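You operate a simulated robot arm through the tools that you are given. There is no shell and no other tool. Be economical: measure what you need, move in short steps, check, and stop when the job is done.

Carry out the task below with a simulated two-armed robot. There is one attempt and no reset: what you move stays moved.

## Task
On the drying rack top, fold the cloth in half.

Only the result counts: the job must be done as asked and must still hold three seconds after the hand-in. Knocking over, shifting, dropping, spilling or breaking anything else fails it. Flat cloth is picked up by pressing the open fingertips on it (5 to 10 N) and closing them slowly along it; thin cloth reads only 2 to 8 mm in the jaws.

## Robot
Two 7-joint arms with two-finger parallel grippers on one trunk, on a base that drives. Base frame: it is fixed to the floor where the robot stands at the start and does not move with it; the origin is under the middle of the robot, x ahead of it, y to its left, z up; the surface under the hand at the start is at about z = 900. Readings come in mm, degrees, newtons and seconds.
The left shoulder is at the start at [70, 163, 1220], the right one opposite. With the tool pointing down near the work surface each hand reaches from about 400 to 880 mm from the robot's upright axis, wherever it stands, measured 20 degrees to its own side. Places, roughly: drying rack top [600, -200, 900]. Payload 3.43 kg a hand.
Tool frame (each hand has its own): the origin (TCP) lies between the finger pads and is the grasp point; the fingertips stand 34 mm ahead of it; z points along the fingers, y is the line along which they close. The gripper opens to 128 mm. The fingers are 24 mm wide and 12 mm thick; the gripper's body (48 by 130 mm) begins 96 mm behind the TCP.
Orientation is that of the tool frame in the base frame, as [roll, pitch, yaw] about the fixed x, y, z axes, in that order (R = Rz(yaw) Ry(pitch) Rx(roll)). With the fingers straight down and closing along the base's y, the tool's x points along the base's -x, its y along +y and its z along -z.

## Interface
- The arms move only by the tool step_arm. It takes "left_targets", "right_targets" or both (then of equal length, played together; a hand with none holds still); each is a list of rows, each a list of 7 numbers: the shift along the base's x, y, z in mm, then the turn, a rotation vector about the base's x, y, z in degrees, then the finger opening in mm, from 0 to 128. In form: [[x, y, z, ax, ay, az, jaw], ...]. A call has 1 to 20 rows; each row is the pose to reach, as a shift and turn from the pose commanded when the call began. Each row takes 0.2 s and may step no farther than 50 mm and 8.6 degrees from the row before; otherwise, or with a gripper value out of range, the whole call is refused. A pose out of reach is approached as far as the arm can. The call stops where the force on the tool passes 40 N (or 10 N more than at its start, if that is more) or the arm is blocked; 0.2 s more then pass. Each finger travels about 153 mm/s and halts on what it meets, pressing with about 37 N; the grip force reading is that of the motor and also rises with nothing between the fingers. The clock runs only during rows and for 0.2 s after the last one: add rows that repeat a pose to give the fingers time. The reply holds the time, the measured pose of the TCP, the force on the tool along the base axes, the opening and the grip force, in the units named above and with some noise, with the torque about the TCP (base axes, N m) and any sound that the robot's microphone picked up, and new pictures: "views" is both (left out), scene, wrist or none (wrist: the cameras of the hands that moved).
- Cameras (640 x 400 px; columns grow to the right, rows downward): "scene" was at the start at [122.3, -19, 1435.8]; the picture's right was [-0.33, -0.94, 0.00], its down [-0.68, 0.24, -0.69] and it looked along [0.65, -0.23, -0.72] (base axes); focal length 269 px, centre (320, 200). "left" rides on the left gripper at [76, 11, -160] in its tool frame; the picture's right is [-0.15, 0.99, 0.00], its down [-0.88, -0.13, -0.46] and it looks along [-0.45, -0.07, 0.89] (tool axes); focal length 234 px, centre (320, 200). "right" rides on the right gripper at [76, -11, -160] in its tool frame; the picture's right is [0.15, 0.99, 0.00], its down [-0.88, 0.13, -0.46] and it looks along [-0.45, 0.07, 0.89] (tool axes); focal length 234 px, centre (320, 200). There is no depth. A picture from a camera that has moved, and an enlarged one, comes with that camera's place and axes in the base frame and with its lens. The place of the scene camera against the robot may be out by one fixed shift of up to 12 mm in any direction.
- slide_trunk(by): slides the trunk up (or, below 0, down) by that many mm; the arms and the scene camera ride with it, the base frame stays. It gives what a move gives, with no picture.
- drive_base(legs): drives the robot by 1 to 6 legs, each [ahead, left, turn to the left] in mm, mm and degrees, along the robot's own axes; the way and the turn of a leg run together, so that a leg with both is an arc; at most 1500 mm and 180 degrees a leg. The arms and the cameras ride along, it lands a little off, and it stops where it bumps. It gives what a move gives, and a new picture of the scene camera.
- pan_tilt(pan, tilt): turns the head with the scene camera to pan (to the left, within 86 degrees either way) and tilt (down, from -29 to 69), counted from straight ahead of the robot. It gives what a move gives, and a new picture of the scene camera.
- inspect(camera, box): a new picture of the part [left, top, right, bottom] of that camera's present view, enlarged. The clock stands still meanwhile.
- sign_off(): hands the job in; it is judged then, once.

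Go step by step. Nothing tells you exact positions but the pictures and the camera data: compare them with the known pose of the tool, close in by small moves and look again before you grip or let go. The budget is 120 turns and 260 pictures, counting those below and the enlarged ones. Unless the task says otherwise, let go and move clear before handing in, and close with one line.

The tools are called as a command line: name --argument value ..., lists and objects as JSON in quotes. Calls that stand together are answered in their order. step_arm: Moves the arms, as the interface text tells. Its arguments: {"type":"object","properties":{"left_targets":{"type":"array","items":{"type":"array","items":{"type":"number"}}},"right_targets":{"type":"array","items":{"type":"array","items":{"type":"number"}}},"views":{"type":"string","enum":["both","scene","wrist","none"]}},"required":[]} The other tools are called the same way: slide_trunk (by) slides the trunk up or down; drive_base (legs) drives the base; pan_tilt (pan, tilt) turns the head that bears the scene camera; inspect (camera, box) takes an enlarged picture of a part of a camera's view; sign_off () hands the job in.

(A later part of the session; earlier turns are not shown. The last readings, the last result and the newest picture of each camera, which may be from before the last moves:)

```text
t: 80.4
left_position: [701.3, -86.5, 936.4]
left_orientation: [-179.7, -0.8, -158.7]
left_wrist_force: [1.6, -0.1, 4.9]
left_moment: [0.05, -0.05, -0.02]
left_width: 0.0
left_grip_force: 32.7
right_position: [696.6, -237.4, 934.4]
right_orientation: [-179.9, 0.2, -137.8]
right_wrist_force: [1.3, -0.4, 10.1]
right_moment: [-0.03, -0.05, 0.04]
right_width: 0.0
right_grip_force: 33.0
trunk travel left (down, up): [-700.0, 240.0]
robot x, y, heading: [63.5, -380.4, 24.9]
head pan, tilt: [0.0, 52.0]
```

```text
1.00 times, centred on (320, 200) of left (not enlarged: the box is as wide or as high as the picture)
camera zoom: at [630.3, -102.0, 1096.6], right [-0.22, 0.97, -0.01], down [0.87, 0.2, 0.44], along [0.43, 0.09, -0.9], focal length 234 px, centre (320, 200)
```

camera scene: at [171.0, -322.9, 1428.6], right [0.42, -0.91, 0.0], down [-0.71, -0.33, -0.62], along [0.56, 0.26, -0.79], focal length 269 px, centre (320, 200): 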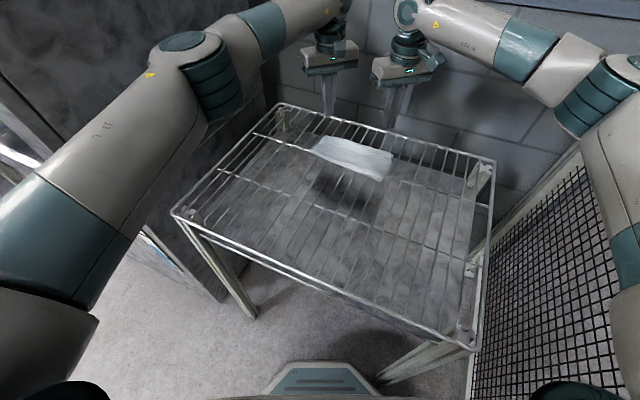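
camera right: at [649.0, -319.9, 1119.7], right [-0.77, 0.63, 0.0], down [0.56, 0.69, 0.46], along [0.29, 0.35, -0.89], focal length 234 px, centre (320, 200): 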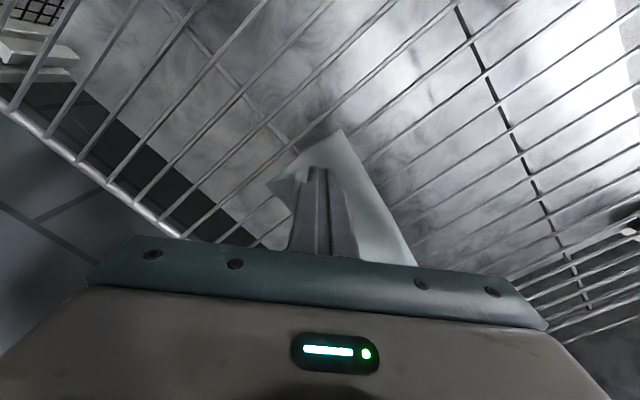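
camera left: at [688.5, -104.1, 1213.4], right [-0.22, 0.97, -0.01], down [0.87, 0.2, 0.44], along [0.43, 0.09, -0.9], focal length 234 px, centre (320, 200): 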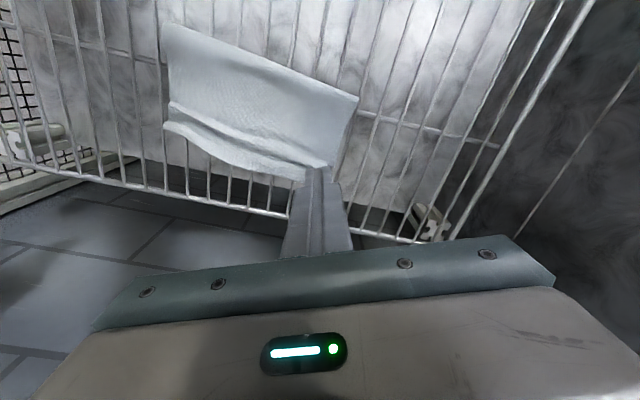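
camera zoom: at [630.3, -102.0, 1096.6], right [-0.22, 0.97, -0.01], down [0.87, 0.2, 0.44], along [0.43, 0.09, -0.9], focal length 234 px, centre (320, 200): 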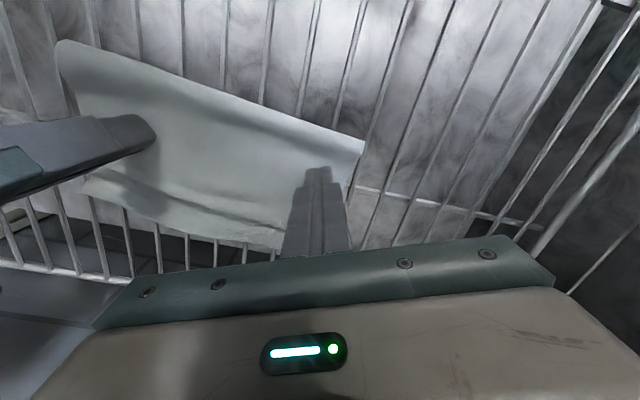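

The top layer moved with the fingers. I'll lift clear and measure again.

step_arm --left_targets '[[0, 0, 10, 0, 0, 0, 0], [-15, 0, 50, 0, 0, 0, 0], [-40, 5, 95, 0, 0, 0, 0], [-60, 10, 130, 0, 0, 0, 0]]' --right_targets '[[0, 0, 10, 0, 0, 0, 0], [-10, -30, 50, 0, 0, 0, 0], [-20, -65, 85, 0, 0, 0, 0], [-25, -100, 120, 0, 0, 0, 0]]' --views "wrist"

inspect --camera "scene" --box '[300, 110, 405, 185]'

inspect --camera "left" --box '[120, 50, 370, 220]'

```text
refused: row 2 steps farther than a row can; nothing moved
```

```text
5.33 times, centred on (352, 148) of scene
camera zoom: at [173.1, -322.0, 1428.2], right [0.42, -0.91, 0.0], down [-0.71, -0.33, -0.62], along [0.56, 0.26, -0.79], focal length 1434 px, centre (147, 480)
```

zoom: 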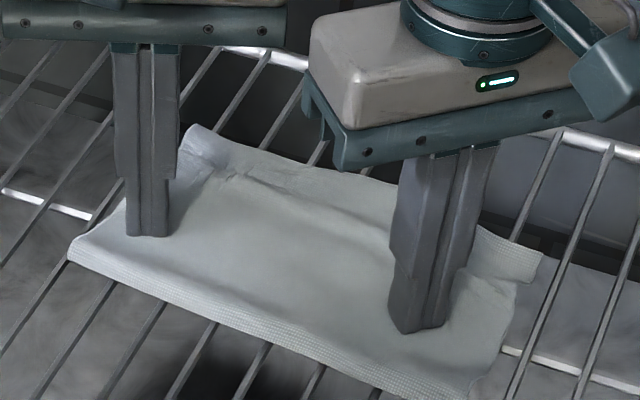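

```text
2.35 times, centred on (245, 135) of left
camera zoom: at [630.3, -102.0, 1096.6], right [-0.22, 0.97, -0.01], down [0.87, 0.2, 0.44], along [0.43, 0.09, -0.9], focal length 551 px, centre (496, 353)
```

zoom: 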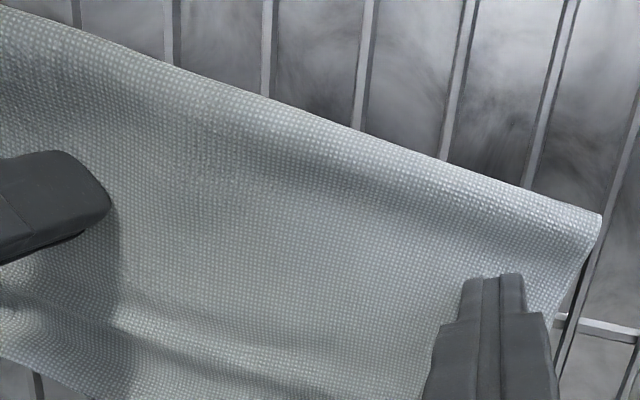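

step_arm --left_targets '[[0, 0, 10, 0, 0, 0, 0], [-10, 0, 40, 0, 0, 0, 0], [-25, 0, 75, 0, 0, 0, 0], [-45, 5, 110, 0, 0, 0, 0], [-60, 10, 130, 0, 0, 0, 0]]' --right_targets '[[0, 0, 10, 0, 0, 0, 0], [-5, -20, 45, 0, 0, 0, 0], [-10, -50, 75, 0, 0, 0, 0], [-20, -80, 100, 0, 0, 0, 0], [-25, -110, 120, 0, 0, 0, 0]]' --views "wrist"

inspect --camera "scene" --box '[300, 110, 405, 185]'

inspect --camera "left" --box '[120, 50, 370, 220]'

```text
t: 81.6
left_position: [641.9, -77.7, 1067.2]
left_orientation: [-179.8, -0.9, -158.6]
left_wrist_force: [-0.6, -0.7, 0.5]
left_moment: [-0.03, 0.0, 0.01]
left_width: 0.0
left_grip_force: 33.3
right_position: [671.9, -350.2, 1055.2]
right_orientation: [179.9, 0.3, -137.8]
right_wrist_force: [-0.2, 0.8, 0.2]
right_moment: [0.02, 0.01, -0.01]
right_width: 0.0
right_grip_force: 33.3
trunk travel left (down, up): [-700.0, 240.0]
robot x, y, heading: [65.2, -377.5, 24.9]
head pan, tilt: [0.0, 52.0]
camera right: at [622.1, -410.3, 1214.8], right [-0.77, 0.63, 0.0], down [0.56, 0.69, 0.46], along [0.29, 0.36, -0.89], focal length 234 px, centre (320, 200)
camera left: at [569.4, -93.6, 1228.7], right [-0.22, 0.97, -0.01], down [0.87, 0.2, 0.44], along [0.43, 0.09, -0.9], focal length 234 px, centre (320, 200)
```

right: 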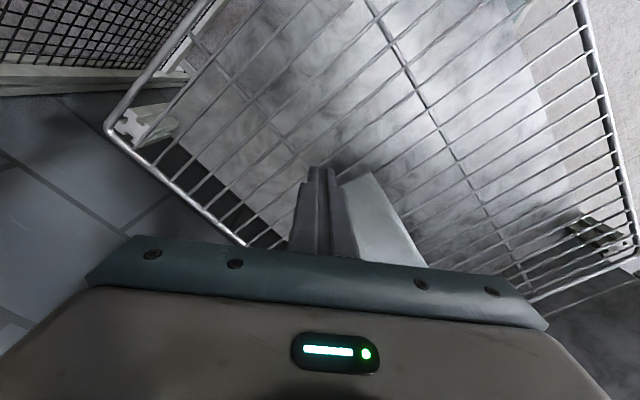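
left: 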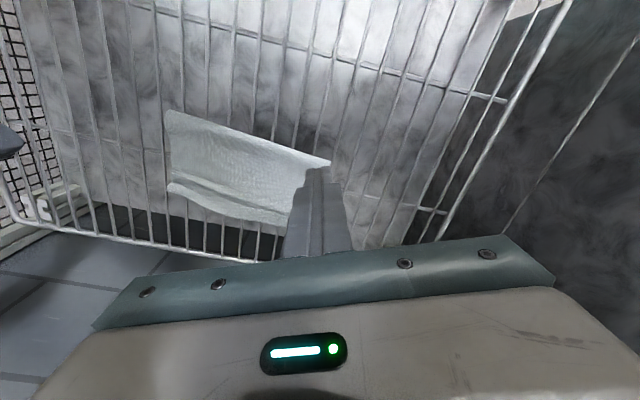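

```text
5.33 times, centred on (352, 148) of scene
camera zoom: at [173.1, -322.9, 1428.1], right [0.42, -0.91, 0.0], down [-0.71, -0.33, -0.62], along [0.56, 0.26, -0.79], focal length 1434 px, centre (147, 480)
```

zoom: 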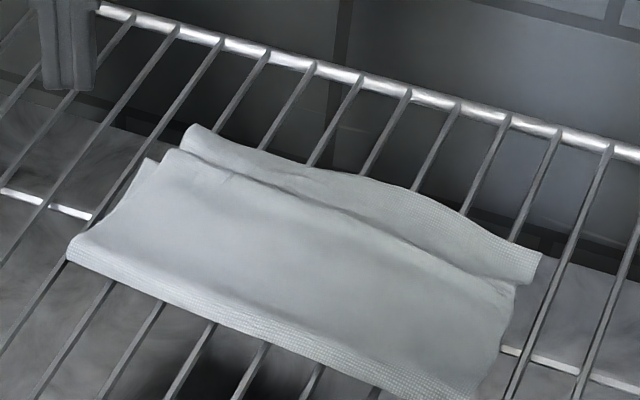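

```text
2.35 times, centred on (245, 135) of left
camera zoom: at [569.4, -93.6, 1228.7], right [-0.22, 0.97, -0.01], down [0.87, 0.2, 0.44], along [0.43, 0.09, -0.9], focal length 551 px, centre (496, 353)
```

zoom: 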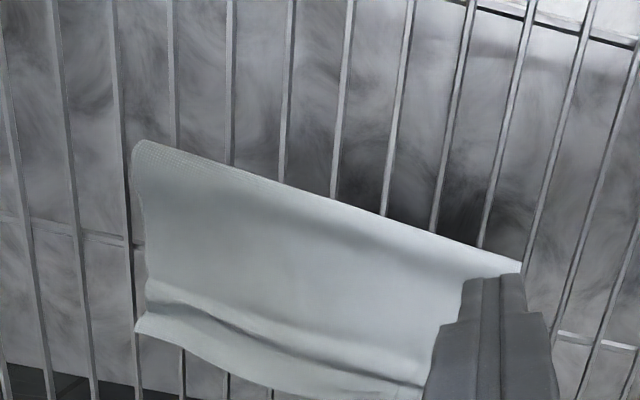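

The whole cloth moved together, about 30 mm toward the robot, so the overhang remains at roughly 35 mm. I'll instead pinch the overhanging single-layer strip, lift it and set it back by that amount, starting by positioning both hands above it.

step_arm --left_targets '[[10, 0, 0, 0, 0, 8, 6], [20, 0, 0, 0, 0, 16, 12], [35, -1, 0, 0, 0, 24, 20], [55, -2, -10, 0, 0, 32, 20], [75, -4, -25, 0, 0, 40, 20], [95, -6, -45, 0, 0, 48, 20], [115, -8, -70, 0, 0, 56, 20], [128, -8, -95, 0, 0, 58, 20]]' --right_targets '[[10, 10, 0, 0, 0, 2, 6], [20, 20, 0, 0, 0, 4, 12], [30, 35, 0, 0, 0, 6, 20], [45, 50, -10, 0, 0, 8, 20], [60, 65, -25, 0, 0, 10, 20], [75, 80, -45, 0, 0, 12, 20], [82, 90, -70, 0, 0, 12, 20], [82, 95, -85, 0, 0, 12, 20]]'

```text
t: 83.4
left_position: [772.0, -85.5, 970.5]
left_orientation: [-179.7, -0.9, -100.5]
left_wrist_force: [0.7, -0.8, -0.8]
left_moment: [-0.01, 0.01, 0.01]
left_width: 20.1
left_grip_force: 0.0
right_position: [754.4, -252.1, 968.4]
right_orientation: [179.9, 0.1, -125.7]
right_wrist_force: [-0.2, -0.2, 0.4]
right_moment: [0.0, 0.0, 0.02]
right_width: 19.8
right_grip_force: 0.3
trunk travel left (down, up): [-700.0, 240.0]
robot x, y, heading: [61.2, -381.5, 25.0]
head pan, tilt: [0.0, 52.0]
camera scene: at [175.3, -321.6, 1428.0], right [0.42, -0.91, 0.0], down [-0.72, -0.33, -0.61], along [0.56, 0.26, -0.79], focal length 269 px, centre (320, 200)
camera right: at [718.0, -320.7, 1128.4], right [-0.89, 0.46, 0.0], down [0.41, 0.79, 0.46], along [0.21, 0.41, -0.89], focal length 234 px, centre (320, 200)
camera left: at [747.7, -155.5, 1132.3], right [-0.95, 0.33, -0.01], down [0.29, 0.85, 0.44], along [0.15, 0.42, -0.9], focal length 234 px, centre (320, 200)
```

scene: 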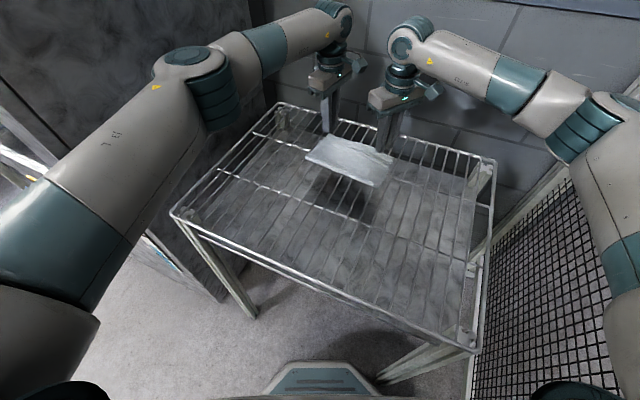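
right: 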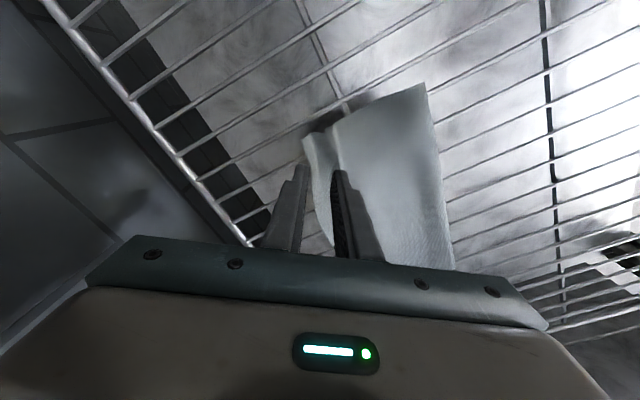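
left: 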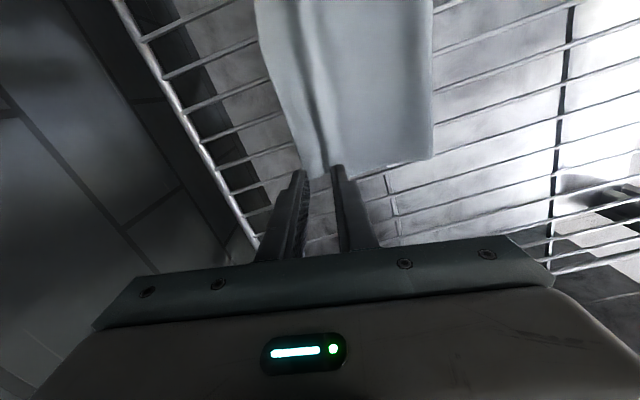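

The overhanging strip lies right between the fingers of each hand. I'll check closely before lowering.

inspect --camera "left" --box '[230, 80, 450, 240]'

inspect --camera "right" --box '[240, 80, 460, 260]'

```text
2.50 times, centred on (340, 160) of left
camera zoom: at [747.7, -155.5, 1132.3], right [-0.95, 0.33, -0.01], down [0.29, 0.85, 0.44], along [0.15, 0.42, -0.9], focal length 585 px, centre (270, 300)
```

zoom: 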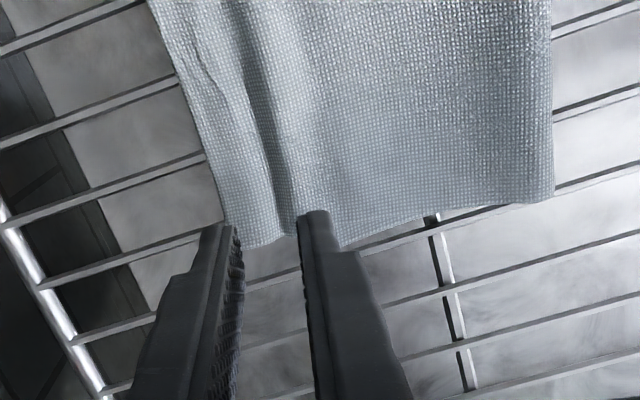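

```text
2.22 times, centred on (350, 170) of right
camera zoom: at [718.0, -320.7, 1128.4], right [-0.89, 0.46, 0.0], down [0.41, 0.79, 0.46], along [0.21, 0.41, -0.89], focal length 520 px, centre (253, 267)
```

zoom: 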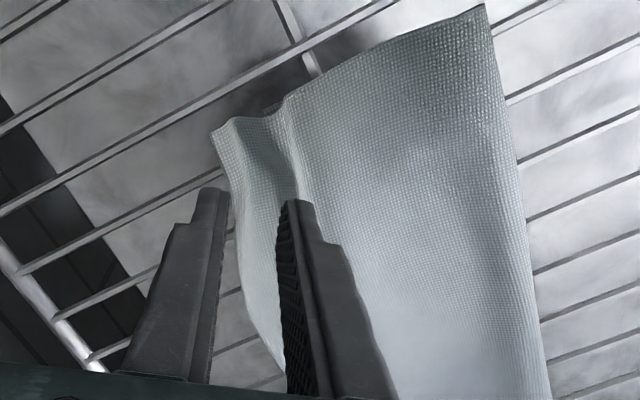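

step_arm --left_targets '[[4, 0, -10, 0, 0, 0, 18], [4, 0, -20, 0, 0, 0, 18], [4, 0, -29, 0, 0, 0, 18], [4, 0, -33, 0, 0, 0, 18]]' --right_targets '[[-4.5, -2, -10, 0, 0, 0, 18], [-4.5, -2, -20, 0, 0, 0, 18], [-4.5, -2, -27, 0, 0, 0, 18], [-4.5, -2, -31, 0, 0, 0, 18]]' --views "none"

inspect --camera "left" --box '[230, 80, 450, 240]'

inspect --camera "right" --box '[240, 80, 460, 260]'

```text
t: 84.4
left_position: [776.1, -84.4, 936.2]
left_orientation: [-179.7, -0.9, -100.7]
left_wrist_force: [-0.7, -1.0, 0.4]
left_moment: [0.03, 0.03, 0.0]
left_width: 18.0
left_grip_force: 0.1
right_position: [749.1, -255.0, 938.3]
right_orientation: [179.9, 0.2, -125.7]
right_wrist_force: [-0.4, -0.4, 0.3]
right_moment: [-0.02, -0.01, 0.0]
right_width: 17.9
right_grip_force: 0.6
trunk travel left (down, up): [-700.0, 240.0]
robot x, y, heading: [64.1, -379.3, 25.0]
head pan, tilt: [0.0, 52.0]
```

```text
2.50 times, centred on (340, 160) of left
camera zoom: at [751.2, -154.8, 1098.0], right [-0.94, 0.33, -0.01], down [0.29, 0.85, 0.44], along [0.15, 0.42, -0.9], focal length 585 px, centre (270, 300)
```

zoom: 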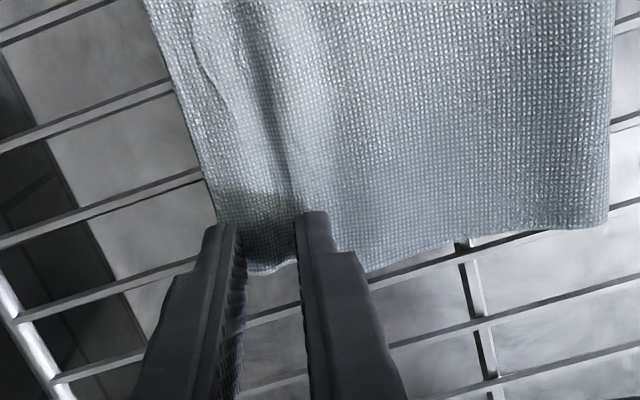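

```text
2.22 times, centred on (350, 170) of right
camera zoom: at [713.0, -323.3, 1097.8], right [-0.89, 0.46, 0.0], down [0.41, 0.79, 0.46], along [0.21, 0.41, -0.89], focal length 520 px, centre (253, 267)
```

zoom: 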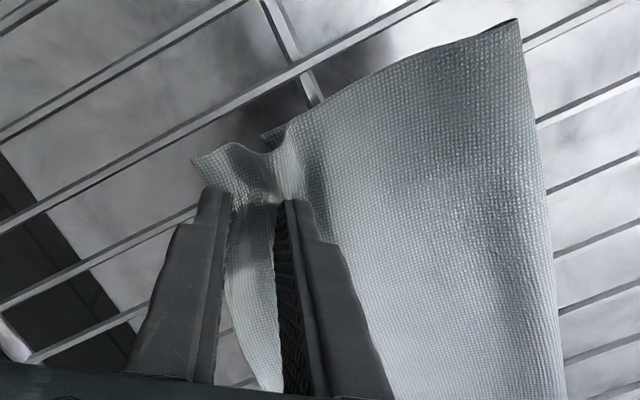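

step_arm --left_targets '[[0, 0, -1, 0, 0, 0, 18], [0, 0, -2, 0, 0, 0, 18]]' --right_targets '[[0, 0, -1.5, 0, 0, 0, 18], [0, 0, -3, 0, 0, 0, 18]]' --views "none"

```text
t: 85.0
left_position: [774.5, -84.8, 935.7]
left_orientation: [-179.7, -1.0, -100.7]
left_wrist_force: [-0.2, 0.6, 0.3]
left_moment: [-0.02, -0.04, -0.01]
left_width: 18.2
left_grip_force: 0.1
right_position: [749.7, -254.5, 936.6]
right_orientation: [-179.9, 0.2, -125.9]
right_wrist_force: [-0.1, 0.1, 0.7]
right_moment: [-0.01, 0.02, 0.02]
right_width: 17.8
right_grip_force: 0.2
trunk travel left (down, up): [-700.0, 240.0]
robot x, y, heading: [61.7, -384.2, 24.9]
head pan, tilt: [0.0, 52.0]
```

step_arm --left_targets '[[0, 0, -1, 0, 0, 0, 18], [0, 0, -1.5, 0, 0, 0, 18]]' --right_targets '[[0, 0, -1, 0, 0, 0, 18], [0, 0, -2, 0, 0, 0, 18]]' --views "none"

```text
t: 85.6
left_position: [774.4, -83.4, 935.4]
left_orientation: [-179.7, -0.8, -100.7]
left_wrist_force: [1.2, -0.7, 5.3]
left_moment: [0.0, 0.04, 0.0]
left_width: 17.7
left_grip_force: 0.0
right_position: [749.2, -255.9, 935.8]
right_orientation: [-180.0, 0.3, -125.8]
right_wrist_force: [1.1, -0.3, 6.5]
right_moment: [0.01, 0.09, 0.0]
right_width: 18.0
right_grip_force: 0.1
trunk travel left (down, up): [-700.0, 240.0]
robot x, y, heading: [64.9, -383.7, 25.0]
head pan, tilt: [0.0, 52.0]
```

Contact is at 5–6 N on both hands. I'll close slowly.

step_arm --left_targets '[[0, 0, 0, 0, 0, 0, 16], [0, 0, 0, 0, 0, 0, 14], [0, 0, 0, 0, 0, 0, 12], [0, 0, 0, 0, 0, 0, 10], [0, 0, 0, 0, 0, 0, 8], [0, 0, 0, 0, 0, 0, 6], [0, 0, 0, 0, 0, 0, 4], [0, 0, 0, 0, 0, 0, 2], [0, 0, 0, 0, 0, 0, 0], [0, 0, 0, 0, 0, 0, 0], [0, 0, 4, 0, 0, 0, 0], [0, 0, 10, 0, 0, 0, 0]]' --right_targets '[[0, 0, 0, 0, 0, 0, 16], [0, 0, 0, 0, 0, 0, 14], [0, 0, 0, 0, 0, 0, 12], [0, 0, 0, 0, 0, 0, 10], [0, 0, 0, 0, 0, 0, 8], [0, 0, 0, 0, 0, 0, 6], [0, 0, 0, 0, 0, 0, 4], [0, 0, 0, 0, 0, 0, 2], [0, 0, 0, 0, 0, 0, 0], [0, 0, 0, 0, 0, 0, 0], [0, 0, 4, 0, 0, 0, 0], [0, 0, 10, 0, 0, 0, 0]]' --views "none"

inspect --camera "left" --box '[230, 80, 450, 240]'

inspect --camera "right" --box '[240, 80, 460, 260]'

inspect --camera "scene" --box '[300, 110, 405, 185]'

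```text
t: 88.2
left_position: [773.5, -83.8, 943.6]
left_orientation: [-179.7, -0.8, -100.7]
left_wrist_force: [-0.6, -1.2, -0.2]
left_moment: [-0.02, 0.0, 0.0]
left_width: 2.0
left_grip_force: 36.6
right_position: [749.0, -255.4, 942.7]
right_orientation: [-180.0, 0.1, -125.8]
right_wrist_force: [0.0, 0.9, 0.1]
right_moment: [0.01, -0.01, 0.0]
right_width: 0.1
right_grip_force: 32.9
trunk travel left (down, up): [-700.0, 240.0]
robot x, y, heading: [63.3, -381.1, 24.9]
head pan, tilt: [0.0, 52.0]
```

```text
2.50 times, centred on (340, 160) of left
camera zoom: at [749.7, -153.8, 1105.0], right [-0.94, 0.33, -0.01], down [0.29, 0.85, 0.44], along [0.15, 0.42, -0.9], focal length 585 px, centre (270, 300)
```

zoom: 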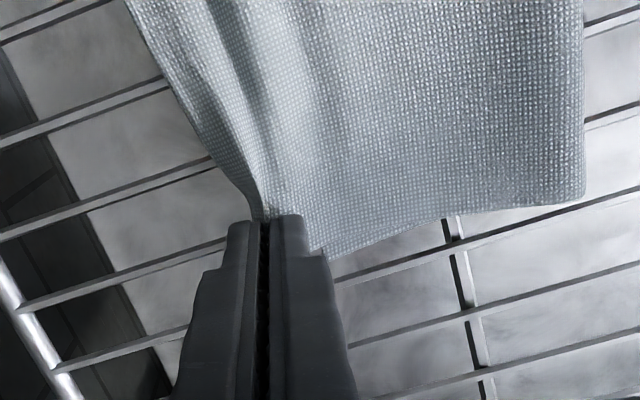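

```text
2.22 times, centred on (350, 170) of right
camera zoom: at [712.4, -324.4, 1102.4], right [-0.89, 0.46, 0.0], down [0.41, 0.79, 0.46], along [0.21, 0.41, -0.89], focal length 520 px, centre (253, 267)
```

zoom: 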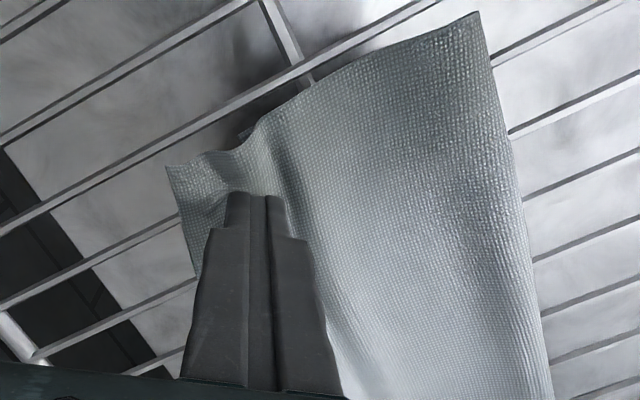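

```text
5.33 times, centred on (352, 148) of scene
camera zoom: at [173.7, -321.8, 1427.9], right [0.42, -0.91, 0.0], down [-0.71, -0.33, -0.62], along [0.56, 0.26, -0.79], focal length 1434 px, centre (147, 480)
```

zoom: 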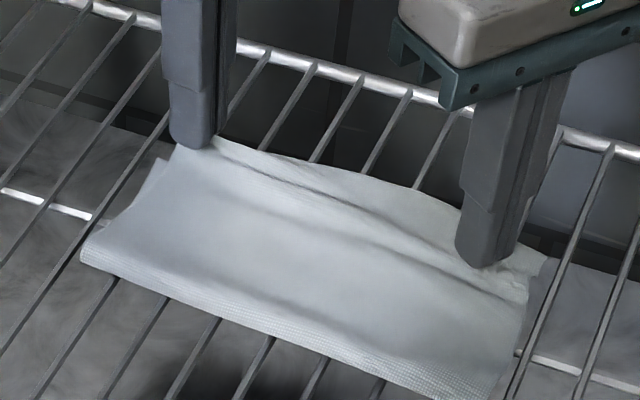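

The left hand holds the strip (2.0 mm), but the right one slipped off (0.1 mm). I'll reposition the right hand about 11 mm further out with a wider opening and press a little firmer.

step_arm --right_targets '[[0, 0, 8, 0, 0, 0, 6], [4, 0, 15, 0, 0, 0, 22], [11, -1, 15, 0, 0, 0, 22], [11, -1, 4, 0, 0, 0, 22], [11, -1, -3, 0, 0, 0, 22], [11, -1, -6, 0, 0, 0, 22]]' --views "none"

inspect --camera "right" --box '[240, 80, 460, 260]'

```text
t: 89.6
left_position: [774.8, -84.2, 942.7]
left_orientation: [-179.7, -0.9, -100.7]
left_wrist_force: [0.7, 0.3, 0.6]
left_moment: [-0.01, 0.03, 0.01]
left_width: 1.8
left_grip_force: 36.4
right_position: [759.6, -256.1, 936.9]
right_orientation: [179.9, 0.2, -125.7]
right_wrist_force: [0.0, -0.8, 0.1]
right_moment: [-0.02, -0.01, 0.0]
right_width: 21.9
right_grip_force: 0.0
trunk travel left (down, up): [-700.0, 240.0]
robot x, y, heading: [64.4, -379.7, 24.8]
head pan, tilt: [0.0, 52.0]
```

```text
2.22 times, centred on (350, 170) of right
camera zoom: at [724.2, -323.8, 1096.9], right [-0.89, 0.46, 0.0], down [0.41, 0.79, 0.46], along [0.21, 0.41, -0.89], focal length 520 px, centre (253, 267)
```

zoom: 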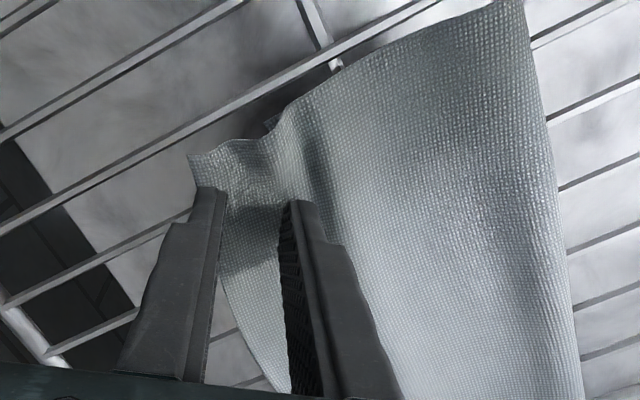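

step_arm --right_targets '[[-2, 0, -1.5, 0, 0, 0, 22], [-2, 0, -3, 0, 0, 0, 22]]' --views "none"

```text
t: 90.2
left_position: [774.5, -84.7, 944.1]
left_orientation: [-179.7, -0.8, -100.7]
left_wrist_force: [-0.4, 0.1, -0.1]
left_moment: [0.02, 0.0, -0.01]
left_width: 1.7
left_grip_force: 36.6
right_position: [759.7, -255.7, 936.1]
right_orientation: [180.0, 0.2, -125.8]
right_wrist_force: [1.2, 0.5, 2.4]
right_moment: [0.02, 0.06, 0.02]
right_width: 21.9
right_grip_force: 0.0
trunk travel left (down, up): [-700.0, 240.0]
robot x, y, heading: [61.6, -381.7, 24.8]
head pan, tilt: [0.0, 52.0]
```

step_arm --right_targets '[[0, 0, -0.8, 0, 0, 0, 22], [0, 0, -1.2, 0, 0, 0, 22]]' --views "none"

```text
t: 90.8
left_position: [773.7, -84.4, 944.2]
left_orientation: [-179.7, -0.9, -100.6]
left_wrist_force: [-1.0, -0.1, 0.0]
left_moment: [-0.01, -0.02, 0.03]
left_width: 1.8
left_grip_force: 36.5
right_position: [759.0, -253.2, 935.6]
right_orientation: [180.0, 0.3, -125.8]
right_wrist_force: [0.8, -0.6, 11.4]
right_moment: [0.05, 0.14, -0.02]
right_width: 21.8
right_grip_force: 0.0
trunk travel left (down, up): [-700.0, 240.0]
robot x, y, heading: [65.7, -381.5, 24.6]
head pan, tilt: [0.0, 52.0]
```

step_arm --right_targets '[[0, 0, 0, 0, 0, 0, 20], [0, 0, 0, 0, 0, 0, 18], [0, 0, 0, 0, 0, 0, 16], [0, 0, 0, 0, 0, 0, 14], [0, 0, 0, 0, 0, 0, 12], [0, 0, 0, 0, 0, 0, 10], [0, 0, 0, 0, 0, 0, 8], [0, 0, 0, 0, 0, 0, 6], [0, 0, 0, 0, 0, 0, 4], [0, 0, 0, 0, 0, 0, 2], [0, 0, 0, 0, 0, 0, 0], [0, 0, 0, 0, 0, 0, 0], [0, 0, 8, 0, 0, 0, 0]]' --views "none"

inspect --camera "right" --box '[240, 80, 460, 260]'

```text
t: 93.6
left_position: [774.8, -84.2, 942.4]
left_orientation: [-179.8, -0.9, -100.7]
left_wrist_force: [0.8, -2.3, -0.3]
left_moment: [-0.08, -0.02, 0.02]
left_width: 1.8
left_grip_force: 36.6
right_position: [759.3, -257.1, 939.4]
right_orientation: [179.9, 0.0, -125.8]
right_wrist_force: [-0.4, 2.4, -0.1]
right_moment: [0.1, 0.02, 0.06]
right_width: 1.7
right_grip_force: 36.2
trunk travel left (down, up): [-700.0, 240.0]
robot x, y, heading: [64.3, -383.0, 24.9]
head pan, tilt: [0.0, 52.0]
```

```text
2.22 times, centred on (350, 170) of right
camera zoom: at [723.8, -324.1, 1099.0], right [-0.89, 0.46, 0.0], down [0.41, 0.79, 0.46], along [0.21, 0.41, -0.89], focal length 520 px, centre (253, 267)
```

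zoom: 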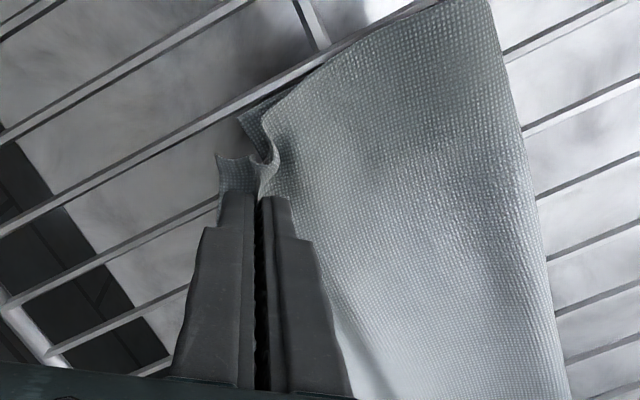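

Both corners are held now. I'll lift to see the bottom layer's edge underneath.

step_arm --left_targets '[[-3, 0, 10, 0, 0, 0, 0], [-6, 0, 20, 0, 0, 0, 0], [-10, 0, 32, 0, 0, 0, 0], [-14, 0, 42, 0, 0, 0, 0]]' --right_targets '[[-3, 2, 12, 0, 0, 0, 0], [-6, 3, 23, 0, 0, 0, 0], [-10, 3, 35, 0, 0, 0, 0], [-14, 3, 45, 0, 0, 0, 0]]' --views "wrist"

inspect --camera "scene" --box '[300, 100, 405, 185]'

```text
t: 94.6
left_position: [761.4, -83.4, 985.6]
left_orientation: [-179.7, -0.9, -100.8]
left_wrist_force: [-0.2, -0.1, 1.2]
left_moment: [0.0, 0.03, 0.03]
left_width: 2.0
left_grip_force: 36.7
right_position: [745.5, -251.4, 987.1]
right_orientation: [180.0, 0.2, -125.8]
right_wrist_force: [-1.4, 0.6, 0.0]
right_moment: [-0.04, -0.01, 0.0]
right_width: 1.6
right_grip_force: 36.4
trunk travel left (down, up): [-700.0, 240.0]
robot x, y, heading: [64.3, -383.3, 24.9]
head pan, tilt: [0.0, 52.0]
camera right: at [708.6, -320.2, 1145.9], right [-0.89, 0.46, 0.0], down [0.41, 0.79, 0.46], along [0.21, 0.41, -0.89], focal length 234 px, centre (320, 200)
camera left: at [735.3, -153.8, 1146.8], right [-0.95, 0.33, -0.01], down [0.29, 0.85, 0.44], along [0.15, 0.42, -0.9], focal length 234 px, centre (320, 200)
```

right: 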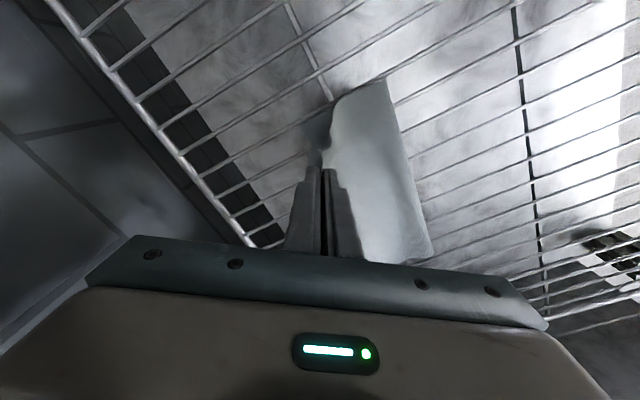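
left: 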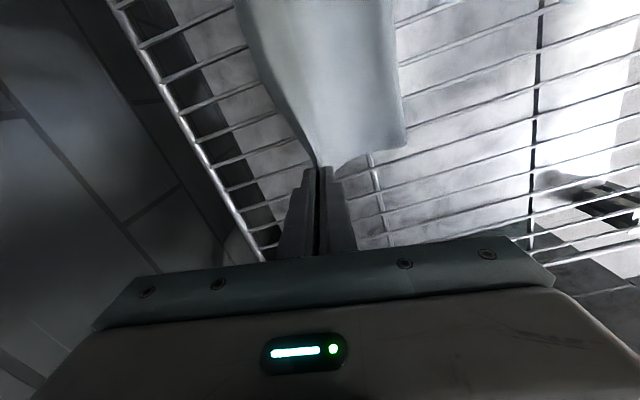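

```text
4.71 times, centred on (352, 142) of scene
camera zoom: at [174.1, -321.3, 1428.0], right [0.42, -0.91, 0.0], down [-0.71, -0.33, -0.62], along [0.56, 0.26, -0.79], focal length 1266 px, centre (167, 471)
```

zoom: 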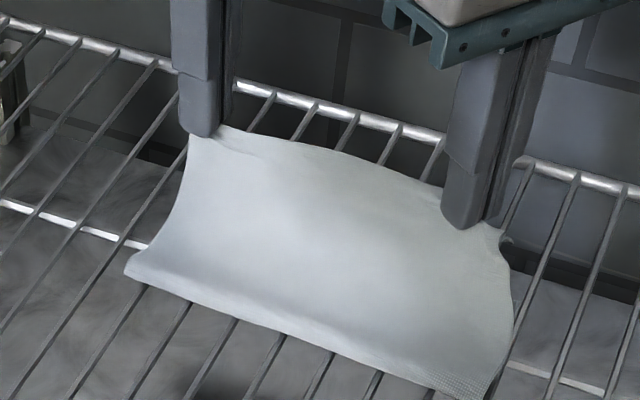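

inspect --camera "right" --box '[270, 70, 450, 190]'

inspect --camera "left" --box '[230, 60, 430, 190]'

```text
3.33 times, centred on (360, 130) of right
camera zoom: at [708.6, -320.2, 1145.9], right [-0.89, 0.46, 0.0], down [0.41, 0.79, 0.46], along [0.21, 0.41, -0.89], focal length 781 px, centre (187, 433)
```

zoom: 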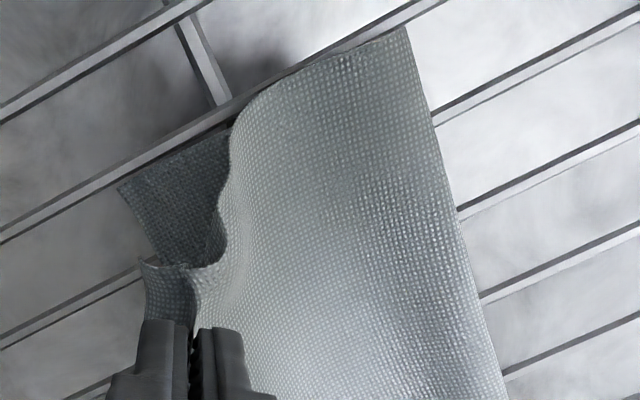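

```text
3.08 times, centred on (330, 125) of left
camera zoom: at [735.3, -153.8, 1146.8], right [-0.95, 0.33, -0.01], down [0.29, 0.85, 0.44], along [0.15, 0.42, -0.9], focal length 720 px, centre (289, 431)
```

zoom: 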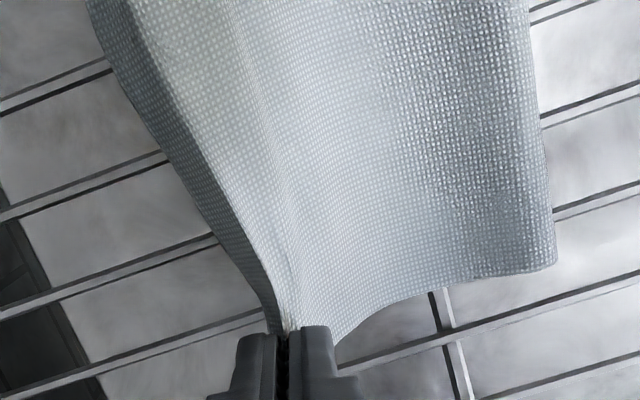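

Only the top layer is lifted; the bottom layer's far edge lies at about x 746–752. I'll set the top edge back over it, left hand to x 739 and right hand to x 733, then lower and release.

step_arm --left_targets '[[-6, 0, -6, 0, 0, 0, 0], [-12, 0, -14, 0, 0, 0, 0], [-17, 0, -24, 0, 0, 0, 0], [-21, 0, -34, 0, 0, 0, 0], [-22, 0, -42, 0, 0, 0, 0], [-22, 0, -47, 0, 0, 0, 0], [-22, 0, -47, 0, 0, 0, 0]]' --right_targets '[[-4, -1, -6, 0, 0, 0, 0], [-8, -2, -14, 0, 0, 0, 0], [-10, -3, -24, 0, 0, 0, 0], [-12, -4, -34, 0, 0, 0, 0], [-12, -4, -43, 0, 0, 0, 0], [-12, -4, -48, 0, 0, 0, 0], [-12, -4, -48, 0, 0, 0, 0]]' --views "none"

inspect --camera "right" --box '[240, 60, 480, 260]'

inspect --camera "left" --box '[200, 0, 440, 240]'

inspect --camera "scene" --box '[300, 110, 405, 185]'

```text
t: 96.2
left_position: [738.3, -84.1, 939.0]
left_orientation: [-179.7, -0.8, -100.7]
left_wrist_force: [-0.1, -1.1, 0.6]
left_moment: [-0.05, 0.04, -0.02]
left_width: 1.7
left_grip_force: 36.6
right_position: [732.4, -256.7, 939.0]
right_orientation: [180.0, 0.1, -125.7]
right_wrist_force: [0.0, 1.5, 0.8]
right_moment: [0.06, 0.03, 0.03]
right_width: 1.7
right_grip_force: 36.4
trunk travel left (down, up): [-700.0, 240.0]
robot x, y, heading: [66.9, -381.7, 24.9]
head pan, tilt: [0.0, 52.0]
```

```text
2.00 times, centred on (360, 160) of right
camera zoom: at [695.8, -324.9, 1097.7], right [-0.89, 0.46, 0.0], down [0.41, 0.79, 0.46], along [0.21, 0.41, -0.89], focal length 468 px, centre (240, 280)
```

zoom: 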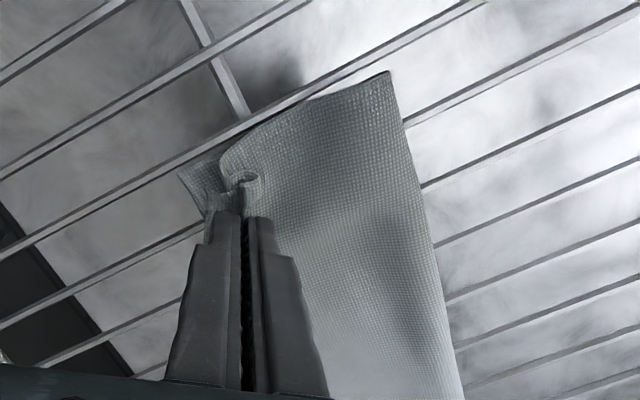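

```text
1.67 times, centred on (320, 120) of left
camera zoom: at [713.8, -154.7, 1099.9], right [-0.94, 0.33, -0.01], down [0.29, 0.85, 0.44], along [0.15, 0.42, -0.9], focal length 390 px, centre (320, 333)
```

zoom: 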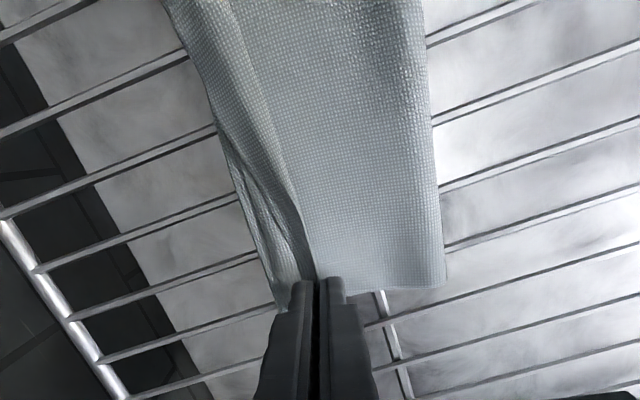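

```text
5.33 times, centred on (352, 148) of scene
camera zoom: at [174.1, -321.7, 1428.1], right [0.42, -0.91, 0.0], down [-0.71, -0.33, -0.62], along [0.56, 0.26, -0.79], focal length 1434 px, centre (147, 480)
```

zoom: 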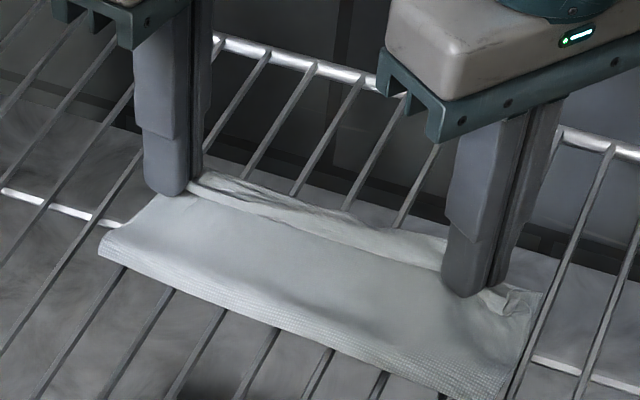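

The bottom edge on the left is actually at about x 763, so I'll move the left hand 11 mm outward, then release both gently.

step_arm --left_targets '[[3, 0, 6, 0, 0, 0, 0], [8, 0, 8, 0, 0, 0, 0], [12, 0, 5, 0, 0, 0, 0], [12, 0, 0, 0, 0, 0, 0], [12, 0, -1, 0, 0, 0, 0], [12, 0, -1, 0, 0, 0, 4], [12, 0, -1, 0, 0, 0, 8], [12, 0, 0, 0, 0, 0, 12], [12, 0, 0, 0, 0, 0, 16], [12, 0, 5, 0, 0, 0, 18], [12, 0, 15, 0, 0, 0, 18], [12, 0, 40, 0, 0, 0, 18], [12, 10, 80, 0, 0, 0, 18]]' --right_targets '[[0, 0, 0, 0, 0, 0, 0], [0, 0, 0, 0, 0, 0, 0], [0, 0, 0, 0, 0, 0, 0], [0, 0, 0, 0, 0, 0, 0], [0, 0, -1, 0, 0, 0, 0], [0, 0, -1, 0, 0, 0, 4], [0, 0, -1, 0, 0, 0, 8], [0, 0, 0, 0, 0, 0, 12], [0, 0, 0, 0, 0, 0, 16], [0, 0, 5, 0, 0, 0, 18], [0, 0, 15, 0, 0, 0, 18], [0, 0, 40, 0, 0, 0, 18], [0, -10, 80, 0, 0, 0, 18]]' --views "wrist"

inspect --camera "scene" --box '[300, 110, 405, 185]'

```text
t: 99.0
left_position: [751.6, -75.3, 1019.0]
left_orientation: [-179.6, -0.8, -100.7]
left_wrist_force: [1.2, 0.6, 0.3]
left_moment: [0.06, -0.05, -0.05]
left_width: 18.1
left_grip_force: 0.1
right_position: [730.2, -268.6, 1020.9]
right_orientation: [-180.0, 0.2, -125.7]
right_wrist_force: [0.0, -1.0, 0.2]
right_moment: [0.0, -0.05, -0.02]
right_width: 18.1
right_grip_force: 0.0
trunk travel left (down, up): [-700.0, 240.0]
robot x, y, heading: [59.5, -384.4, 24.9]
head pan, tilt: [0.0, 52.0]
camera right: at [694.3, -336.0, 1179.7], right [-0.89, 0.46, 0.0], down [0.41, 0.79, 0.46], along [0.21, 0.41, -0.89], focal length 234 px, centre (320, 200)
camera left: at [726.1, -145.2, 1180.0], right [-0.94, 0.33, -0.01], down [0.29, 0.85, 0.44], along [0.15, 0.42, -0.9], focal length 234 px, centre (320, 200)
```

right: 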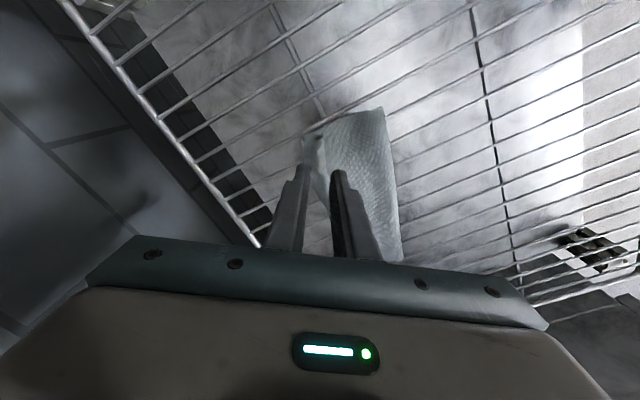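
left: 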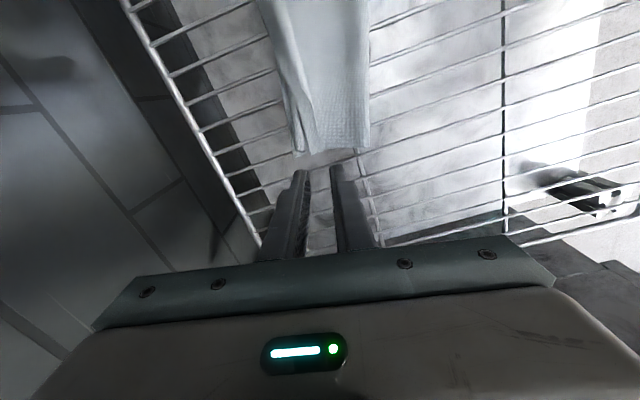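

```text
5.33 times, centred on (352, 148) of scene
camera zoom: at [172.6, -322.4, 1428.1], right [0.42, -0.91, 0.0], down [-0.71, -0.33, -0.62], along [0.56, 0.26, -0.79], focal length 1434 px, centre (147, 480)
```

zoom: 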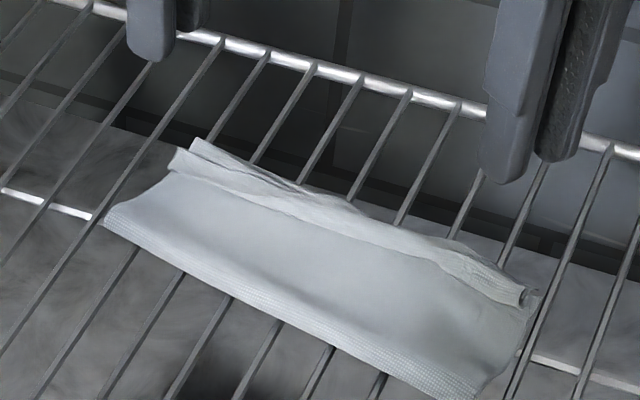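

inspect --camera "left" --box '[240, 0, 400, 170]'

inspect --camera "right" --box '[280, 90, 420, 270]'

inspect --camera "scene" --box '[310, 125, 405, 185]'

```text
2.35 times, centred on (320, 85) of left
camera zoom: at [726.1, -145.2, 1180.0], right [-0.94, 0.33, -0.01], down [0.29, 0.85, 0.44], along [0.15, 0.42, -0.9], focal length 551 px, centre (320, 471)
```

zoom: 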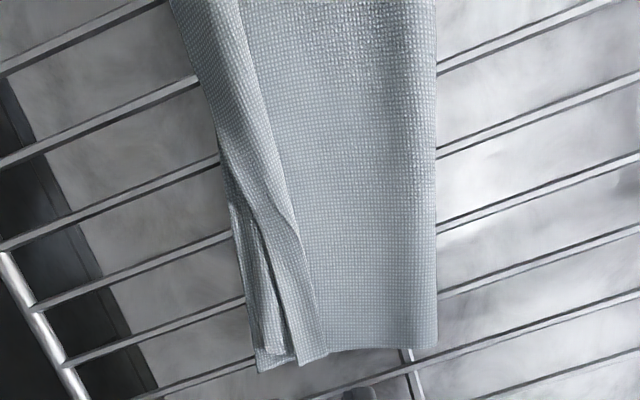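

```text
2.22 times, centred on (350, 180) of right
camera zoom: at [694.3, -336.0, 1179.7], right [-0.89, 0.46, 0.0], down [0.41, 0.79, 0.46], along [0.21, 0.41, -0.89], focal length 520 px, centre (253, 244)
```

zoom: 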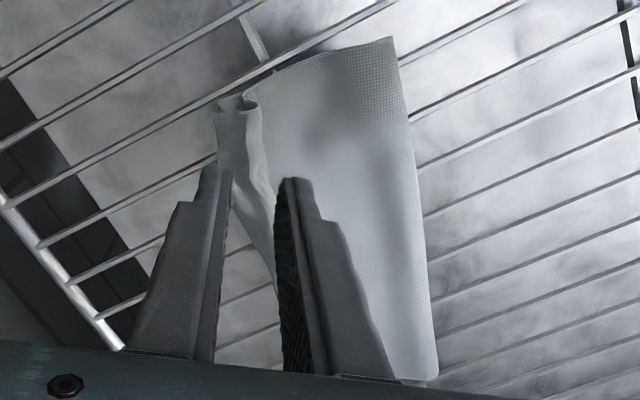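

```text
6.67 times, centred on (358, 155) of scene
camera zoom: at [172.6, -322.4, 1428.1], right [0.42, -0.91, 0.0], down [-0.71, -0.33, -0.62], along [0.56, 0.26, -0.79], focal length 1793 px, centre (70, 500)
```

zoom: 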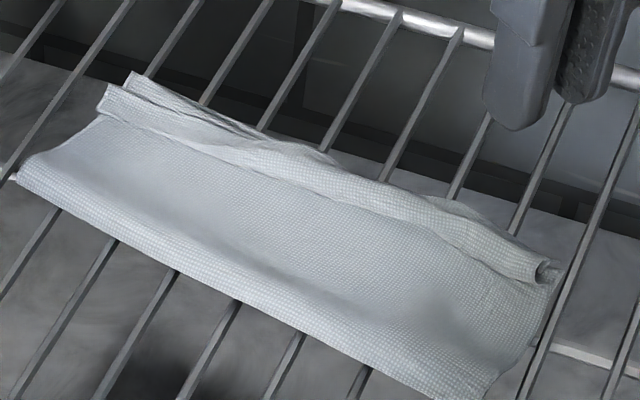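

inspect --camera "left" --box '[285, 80, 345, 165]'

inspect --camera "scene" --box '[318, 130, 350, 152]'

inspect --camera "scene" --box '[370, 150, 402, 172]'

```text
4.71 times, centred on (315, 122) of left
camera zoom: at [726.1, -145.2, 1180.0], right [-0.94, 0.33, -0.01], down [0.29, 0.85, 0.44], along [0.15, 0.42, -0.9], focal length 1102 px, centre (344, 565)
```

zoom: 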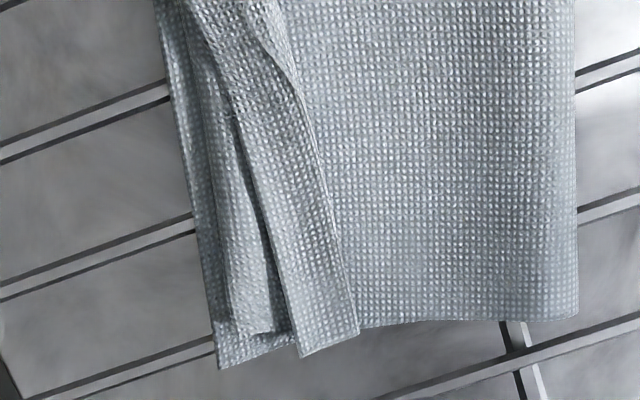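

```text
16.00 times, centred on (334, 141) of scene
camera zoom: at [172.6, -322.4, 1428.1], right [0.42, -0.91, 0.0], down [-0.71, -0.33, -0.62], along [0.56, 0.26, -0.79], focal length 4303 px, centre (96, 1144)
```

zoom: 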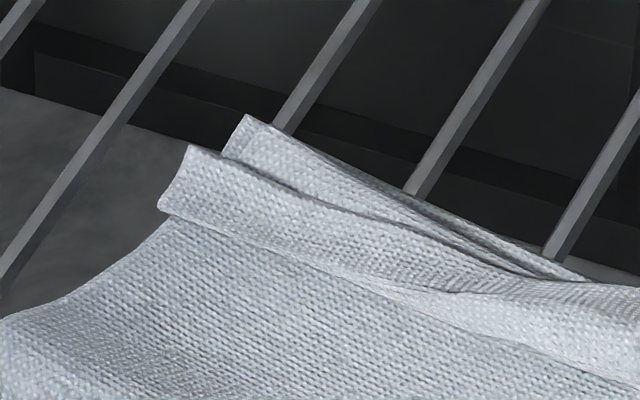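

```text
16.00 times, centred on (386, 161) of scene
camera zoom: at [172.6, -322.4, 1428.1], right [0.42, -0.91, 0.0], down [-0.71, -0.33, -0.62], along [0.56, 0.26, -0.79], focal length 4303 px, centre (-736, 824)
```

zoom: 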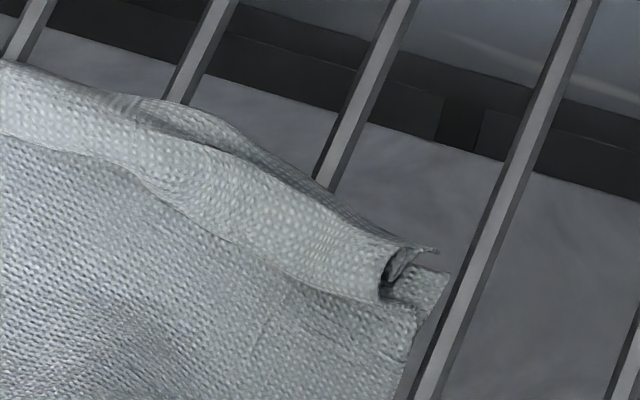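

The edges now align, but the top layer has a flat pleat about 24 mm wide near the far edge. I'll use the left hand to pull it out: the outer finger pins the edge strip while the opening inner finger slides the top layer toward the fold. The right hand moves out of the way first.

step_arm --left_targets '[[2, -3, -15, 0, 0, 0, 20], [4, -6, -35, 0, 0, 0, 24], [6, -9, -55, 0, 0, 4, 24], [6.5, -11, -68, 0, 0, 6, 24], [6.5, -11, -76, 0, 0, 6, 24]]' --right_targets '[[-15, -30, 10, 0, 0, 0, 18], [-35, -60, 20, 0, 0, 0, 18], [-60, -90, 30, 0, 0, 0, 18], [-90, -125, 40, 0, 0, 0, 18], [-120, -155, 40, 0, 0, 0, 18]]' --views "none"

inspect --camera "left" --box '[240, 60, 420, 210]'

```text
t: 100.2
left_position: [756.7, -86.9, 942.4]
left_orientation: [-179.7, -0.8, -94.6]
left_wrist_force: [-0.6, -0.3, -0.1]
left_moment: [0.03, 0.02, 0.03]
left_width: 24.0
left_grip_force: 0.1
right_position: [610.0, -421.9, 1056.6]
right_orientation: [-180.0, 0.2, -125.9]
right_wrist_force: [-0.4, 0.3, -0.2]
right_moment: [0.0, -0.01, -0.02]
right_width: 18.0
right_grip_force: 0.1
trunk travel left (down, up): [-700.0, 240.0]
robot x, y, heading: [65.1, -378.6, 24.8]
head pan, tilt: [0.0, 52.0]
```

```text
2.67 times, centred on (330, 135) of left
camera zoom: at [739.6, -158.3, 1103.0], right [-0.97, 0.23, -0.01], down [0.2, 0.87, 0.44], along [0.11, 0.43, -0.9], focal length 624 px, centre (293, 373)
```

zoom: 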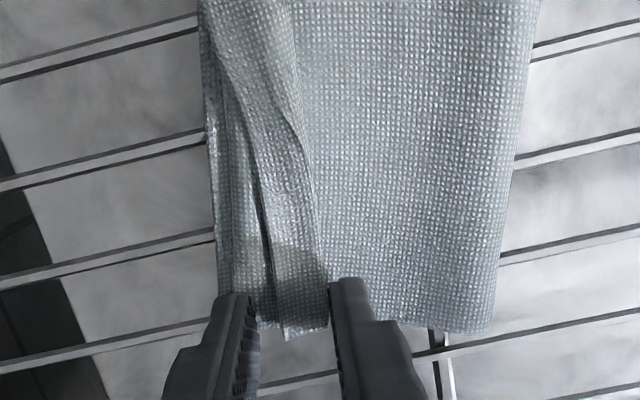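

The fingers straddle the pleat exactly as intended. I'll lower to contact.

step_arm --left_targets '[[0, 0, -2, 0, 0, 0, 24], [0, 0, -4, 0, 0, 0, 24], [0, 0, -5.5, 0, 0, 0, 24]]' --views "none"

```text
t: 101.0
left_position: [756.6, -84.5, 936.6]
left_orientation: [-179.7, -0.8, -94.7]
left_wrist_force: [-0.1, -0.3, 0.1]
left_moment: [-0.04, 0.01, 0.0]
left_width: 24.1
left_grip_force: 0.0
right_position: [611.1, -420.8, 1057.5]
right_orientation: [-179.9, 0.2, -125.9]
right_wrist_force: [0.0, -0.1, 0.2]
right_moment: [0.0, -0.02, 0.04]
right_width: 17.9
right_grip_force: 0.0
trunk travel left (down, up): [-700.0, 240.0]
robot x, y, heading: [64.2, -384.8, 24.7]
head pan, tilt: [0.0, 52.0]
```

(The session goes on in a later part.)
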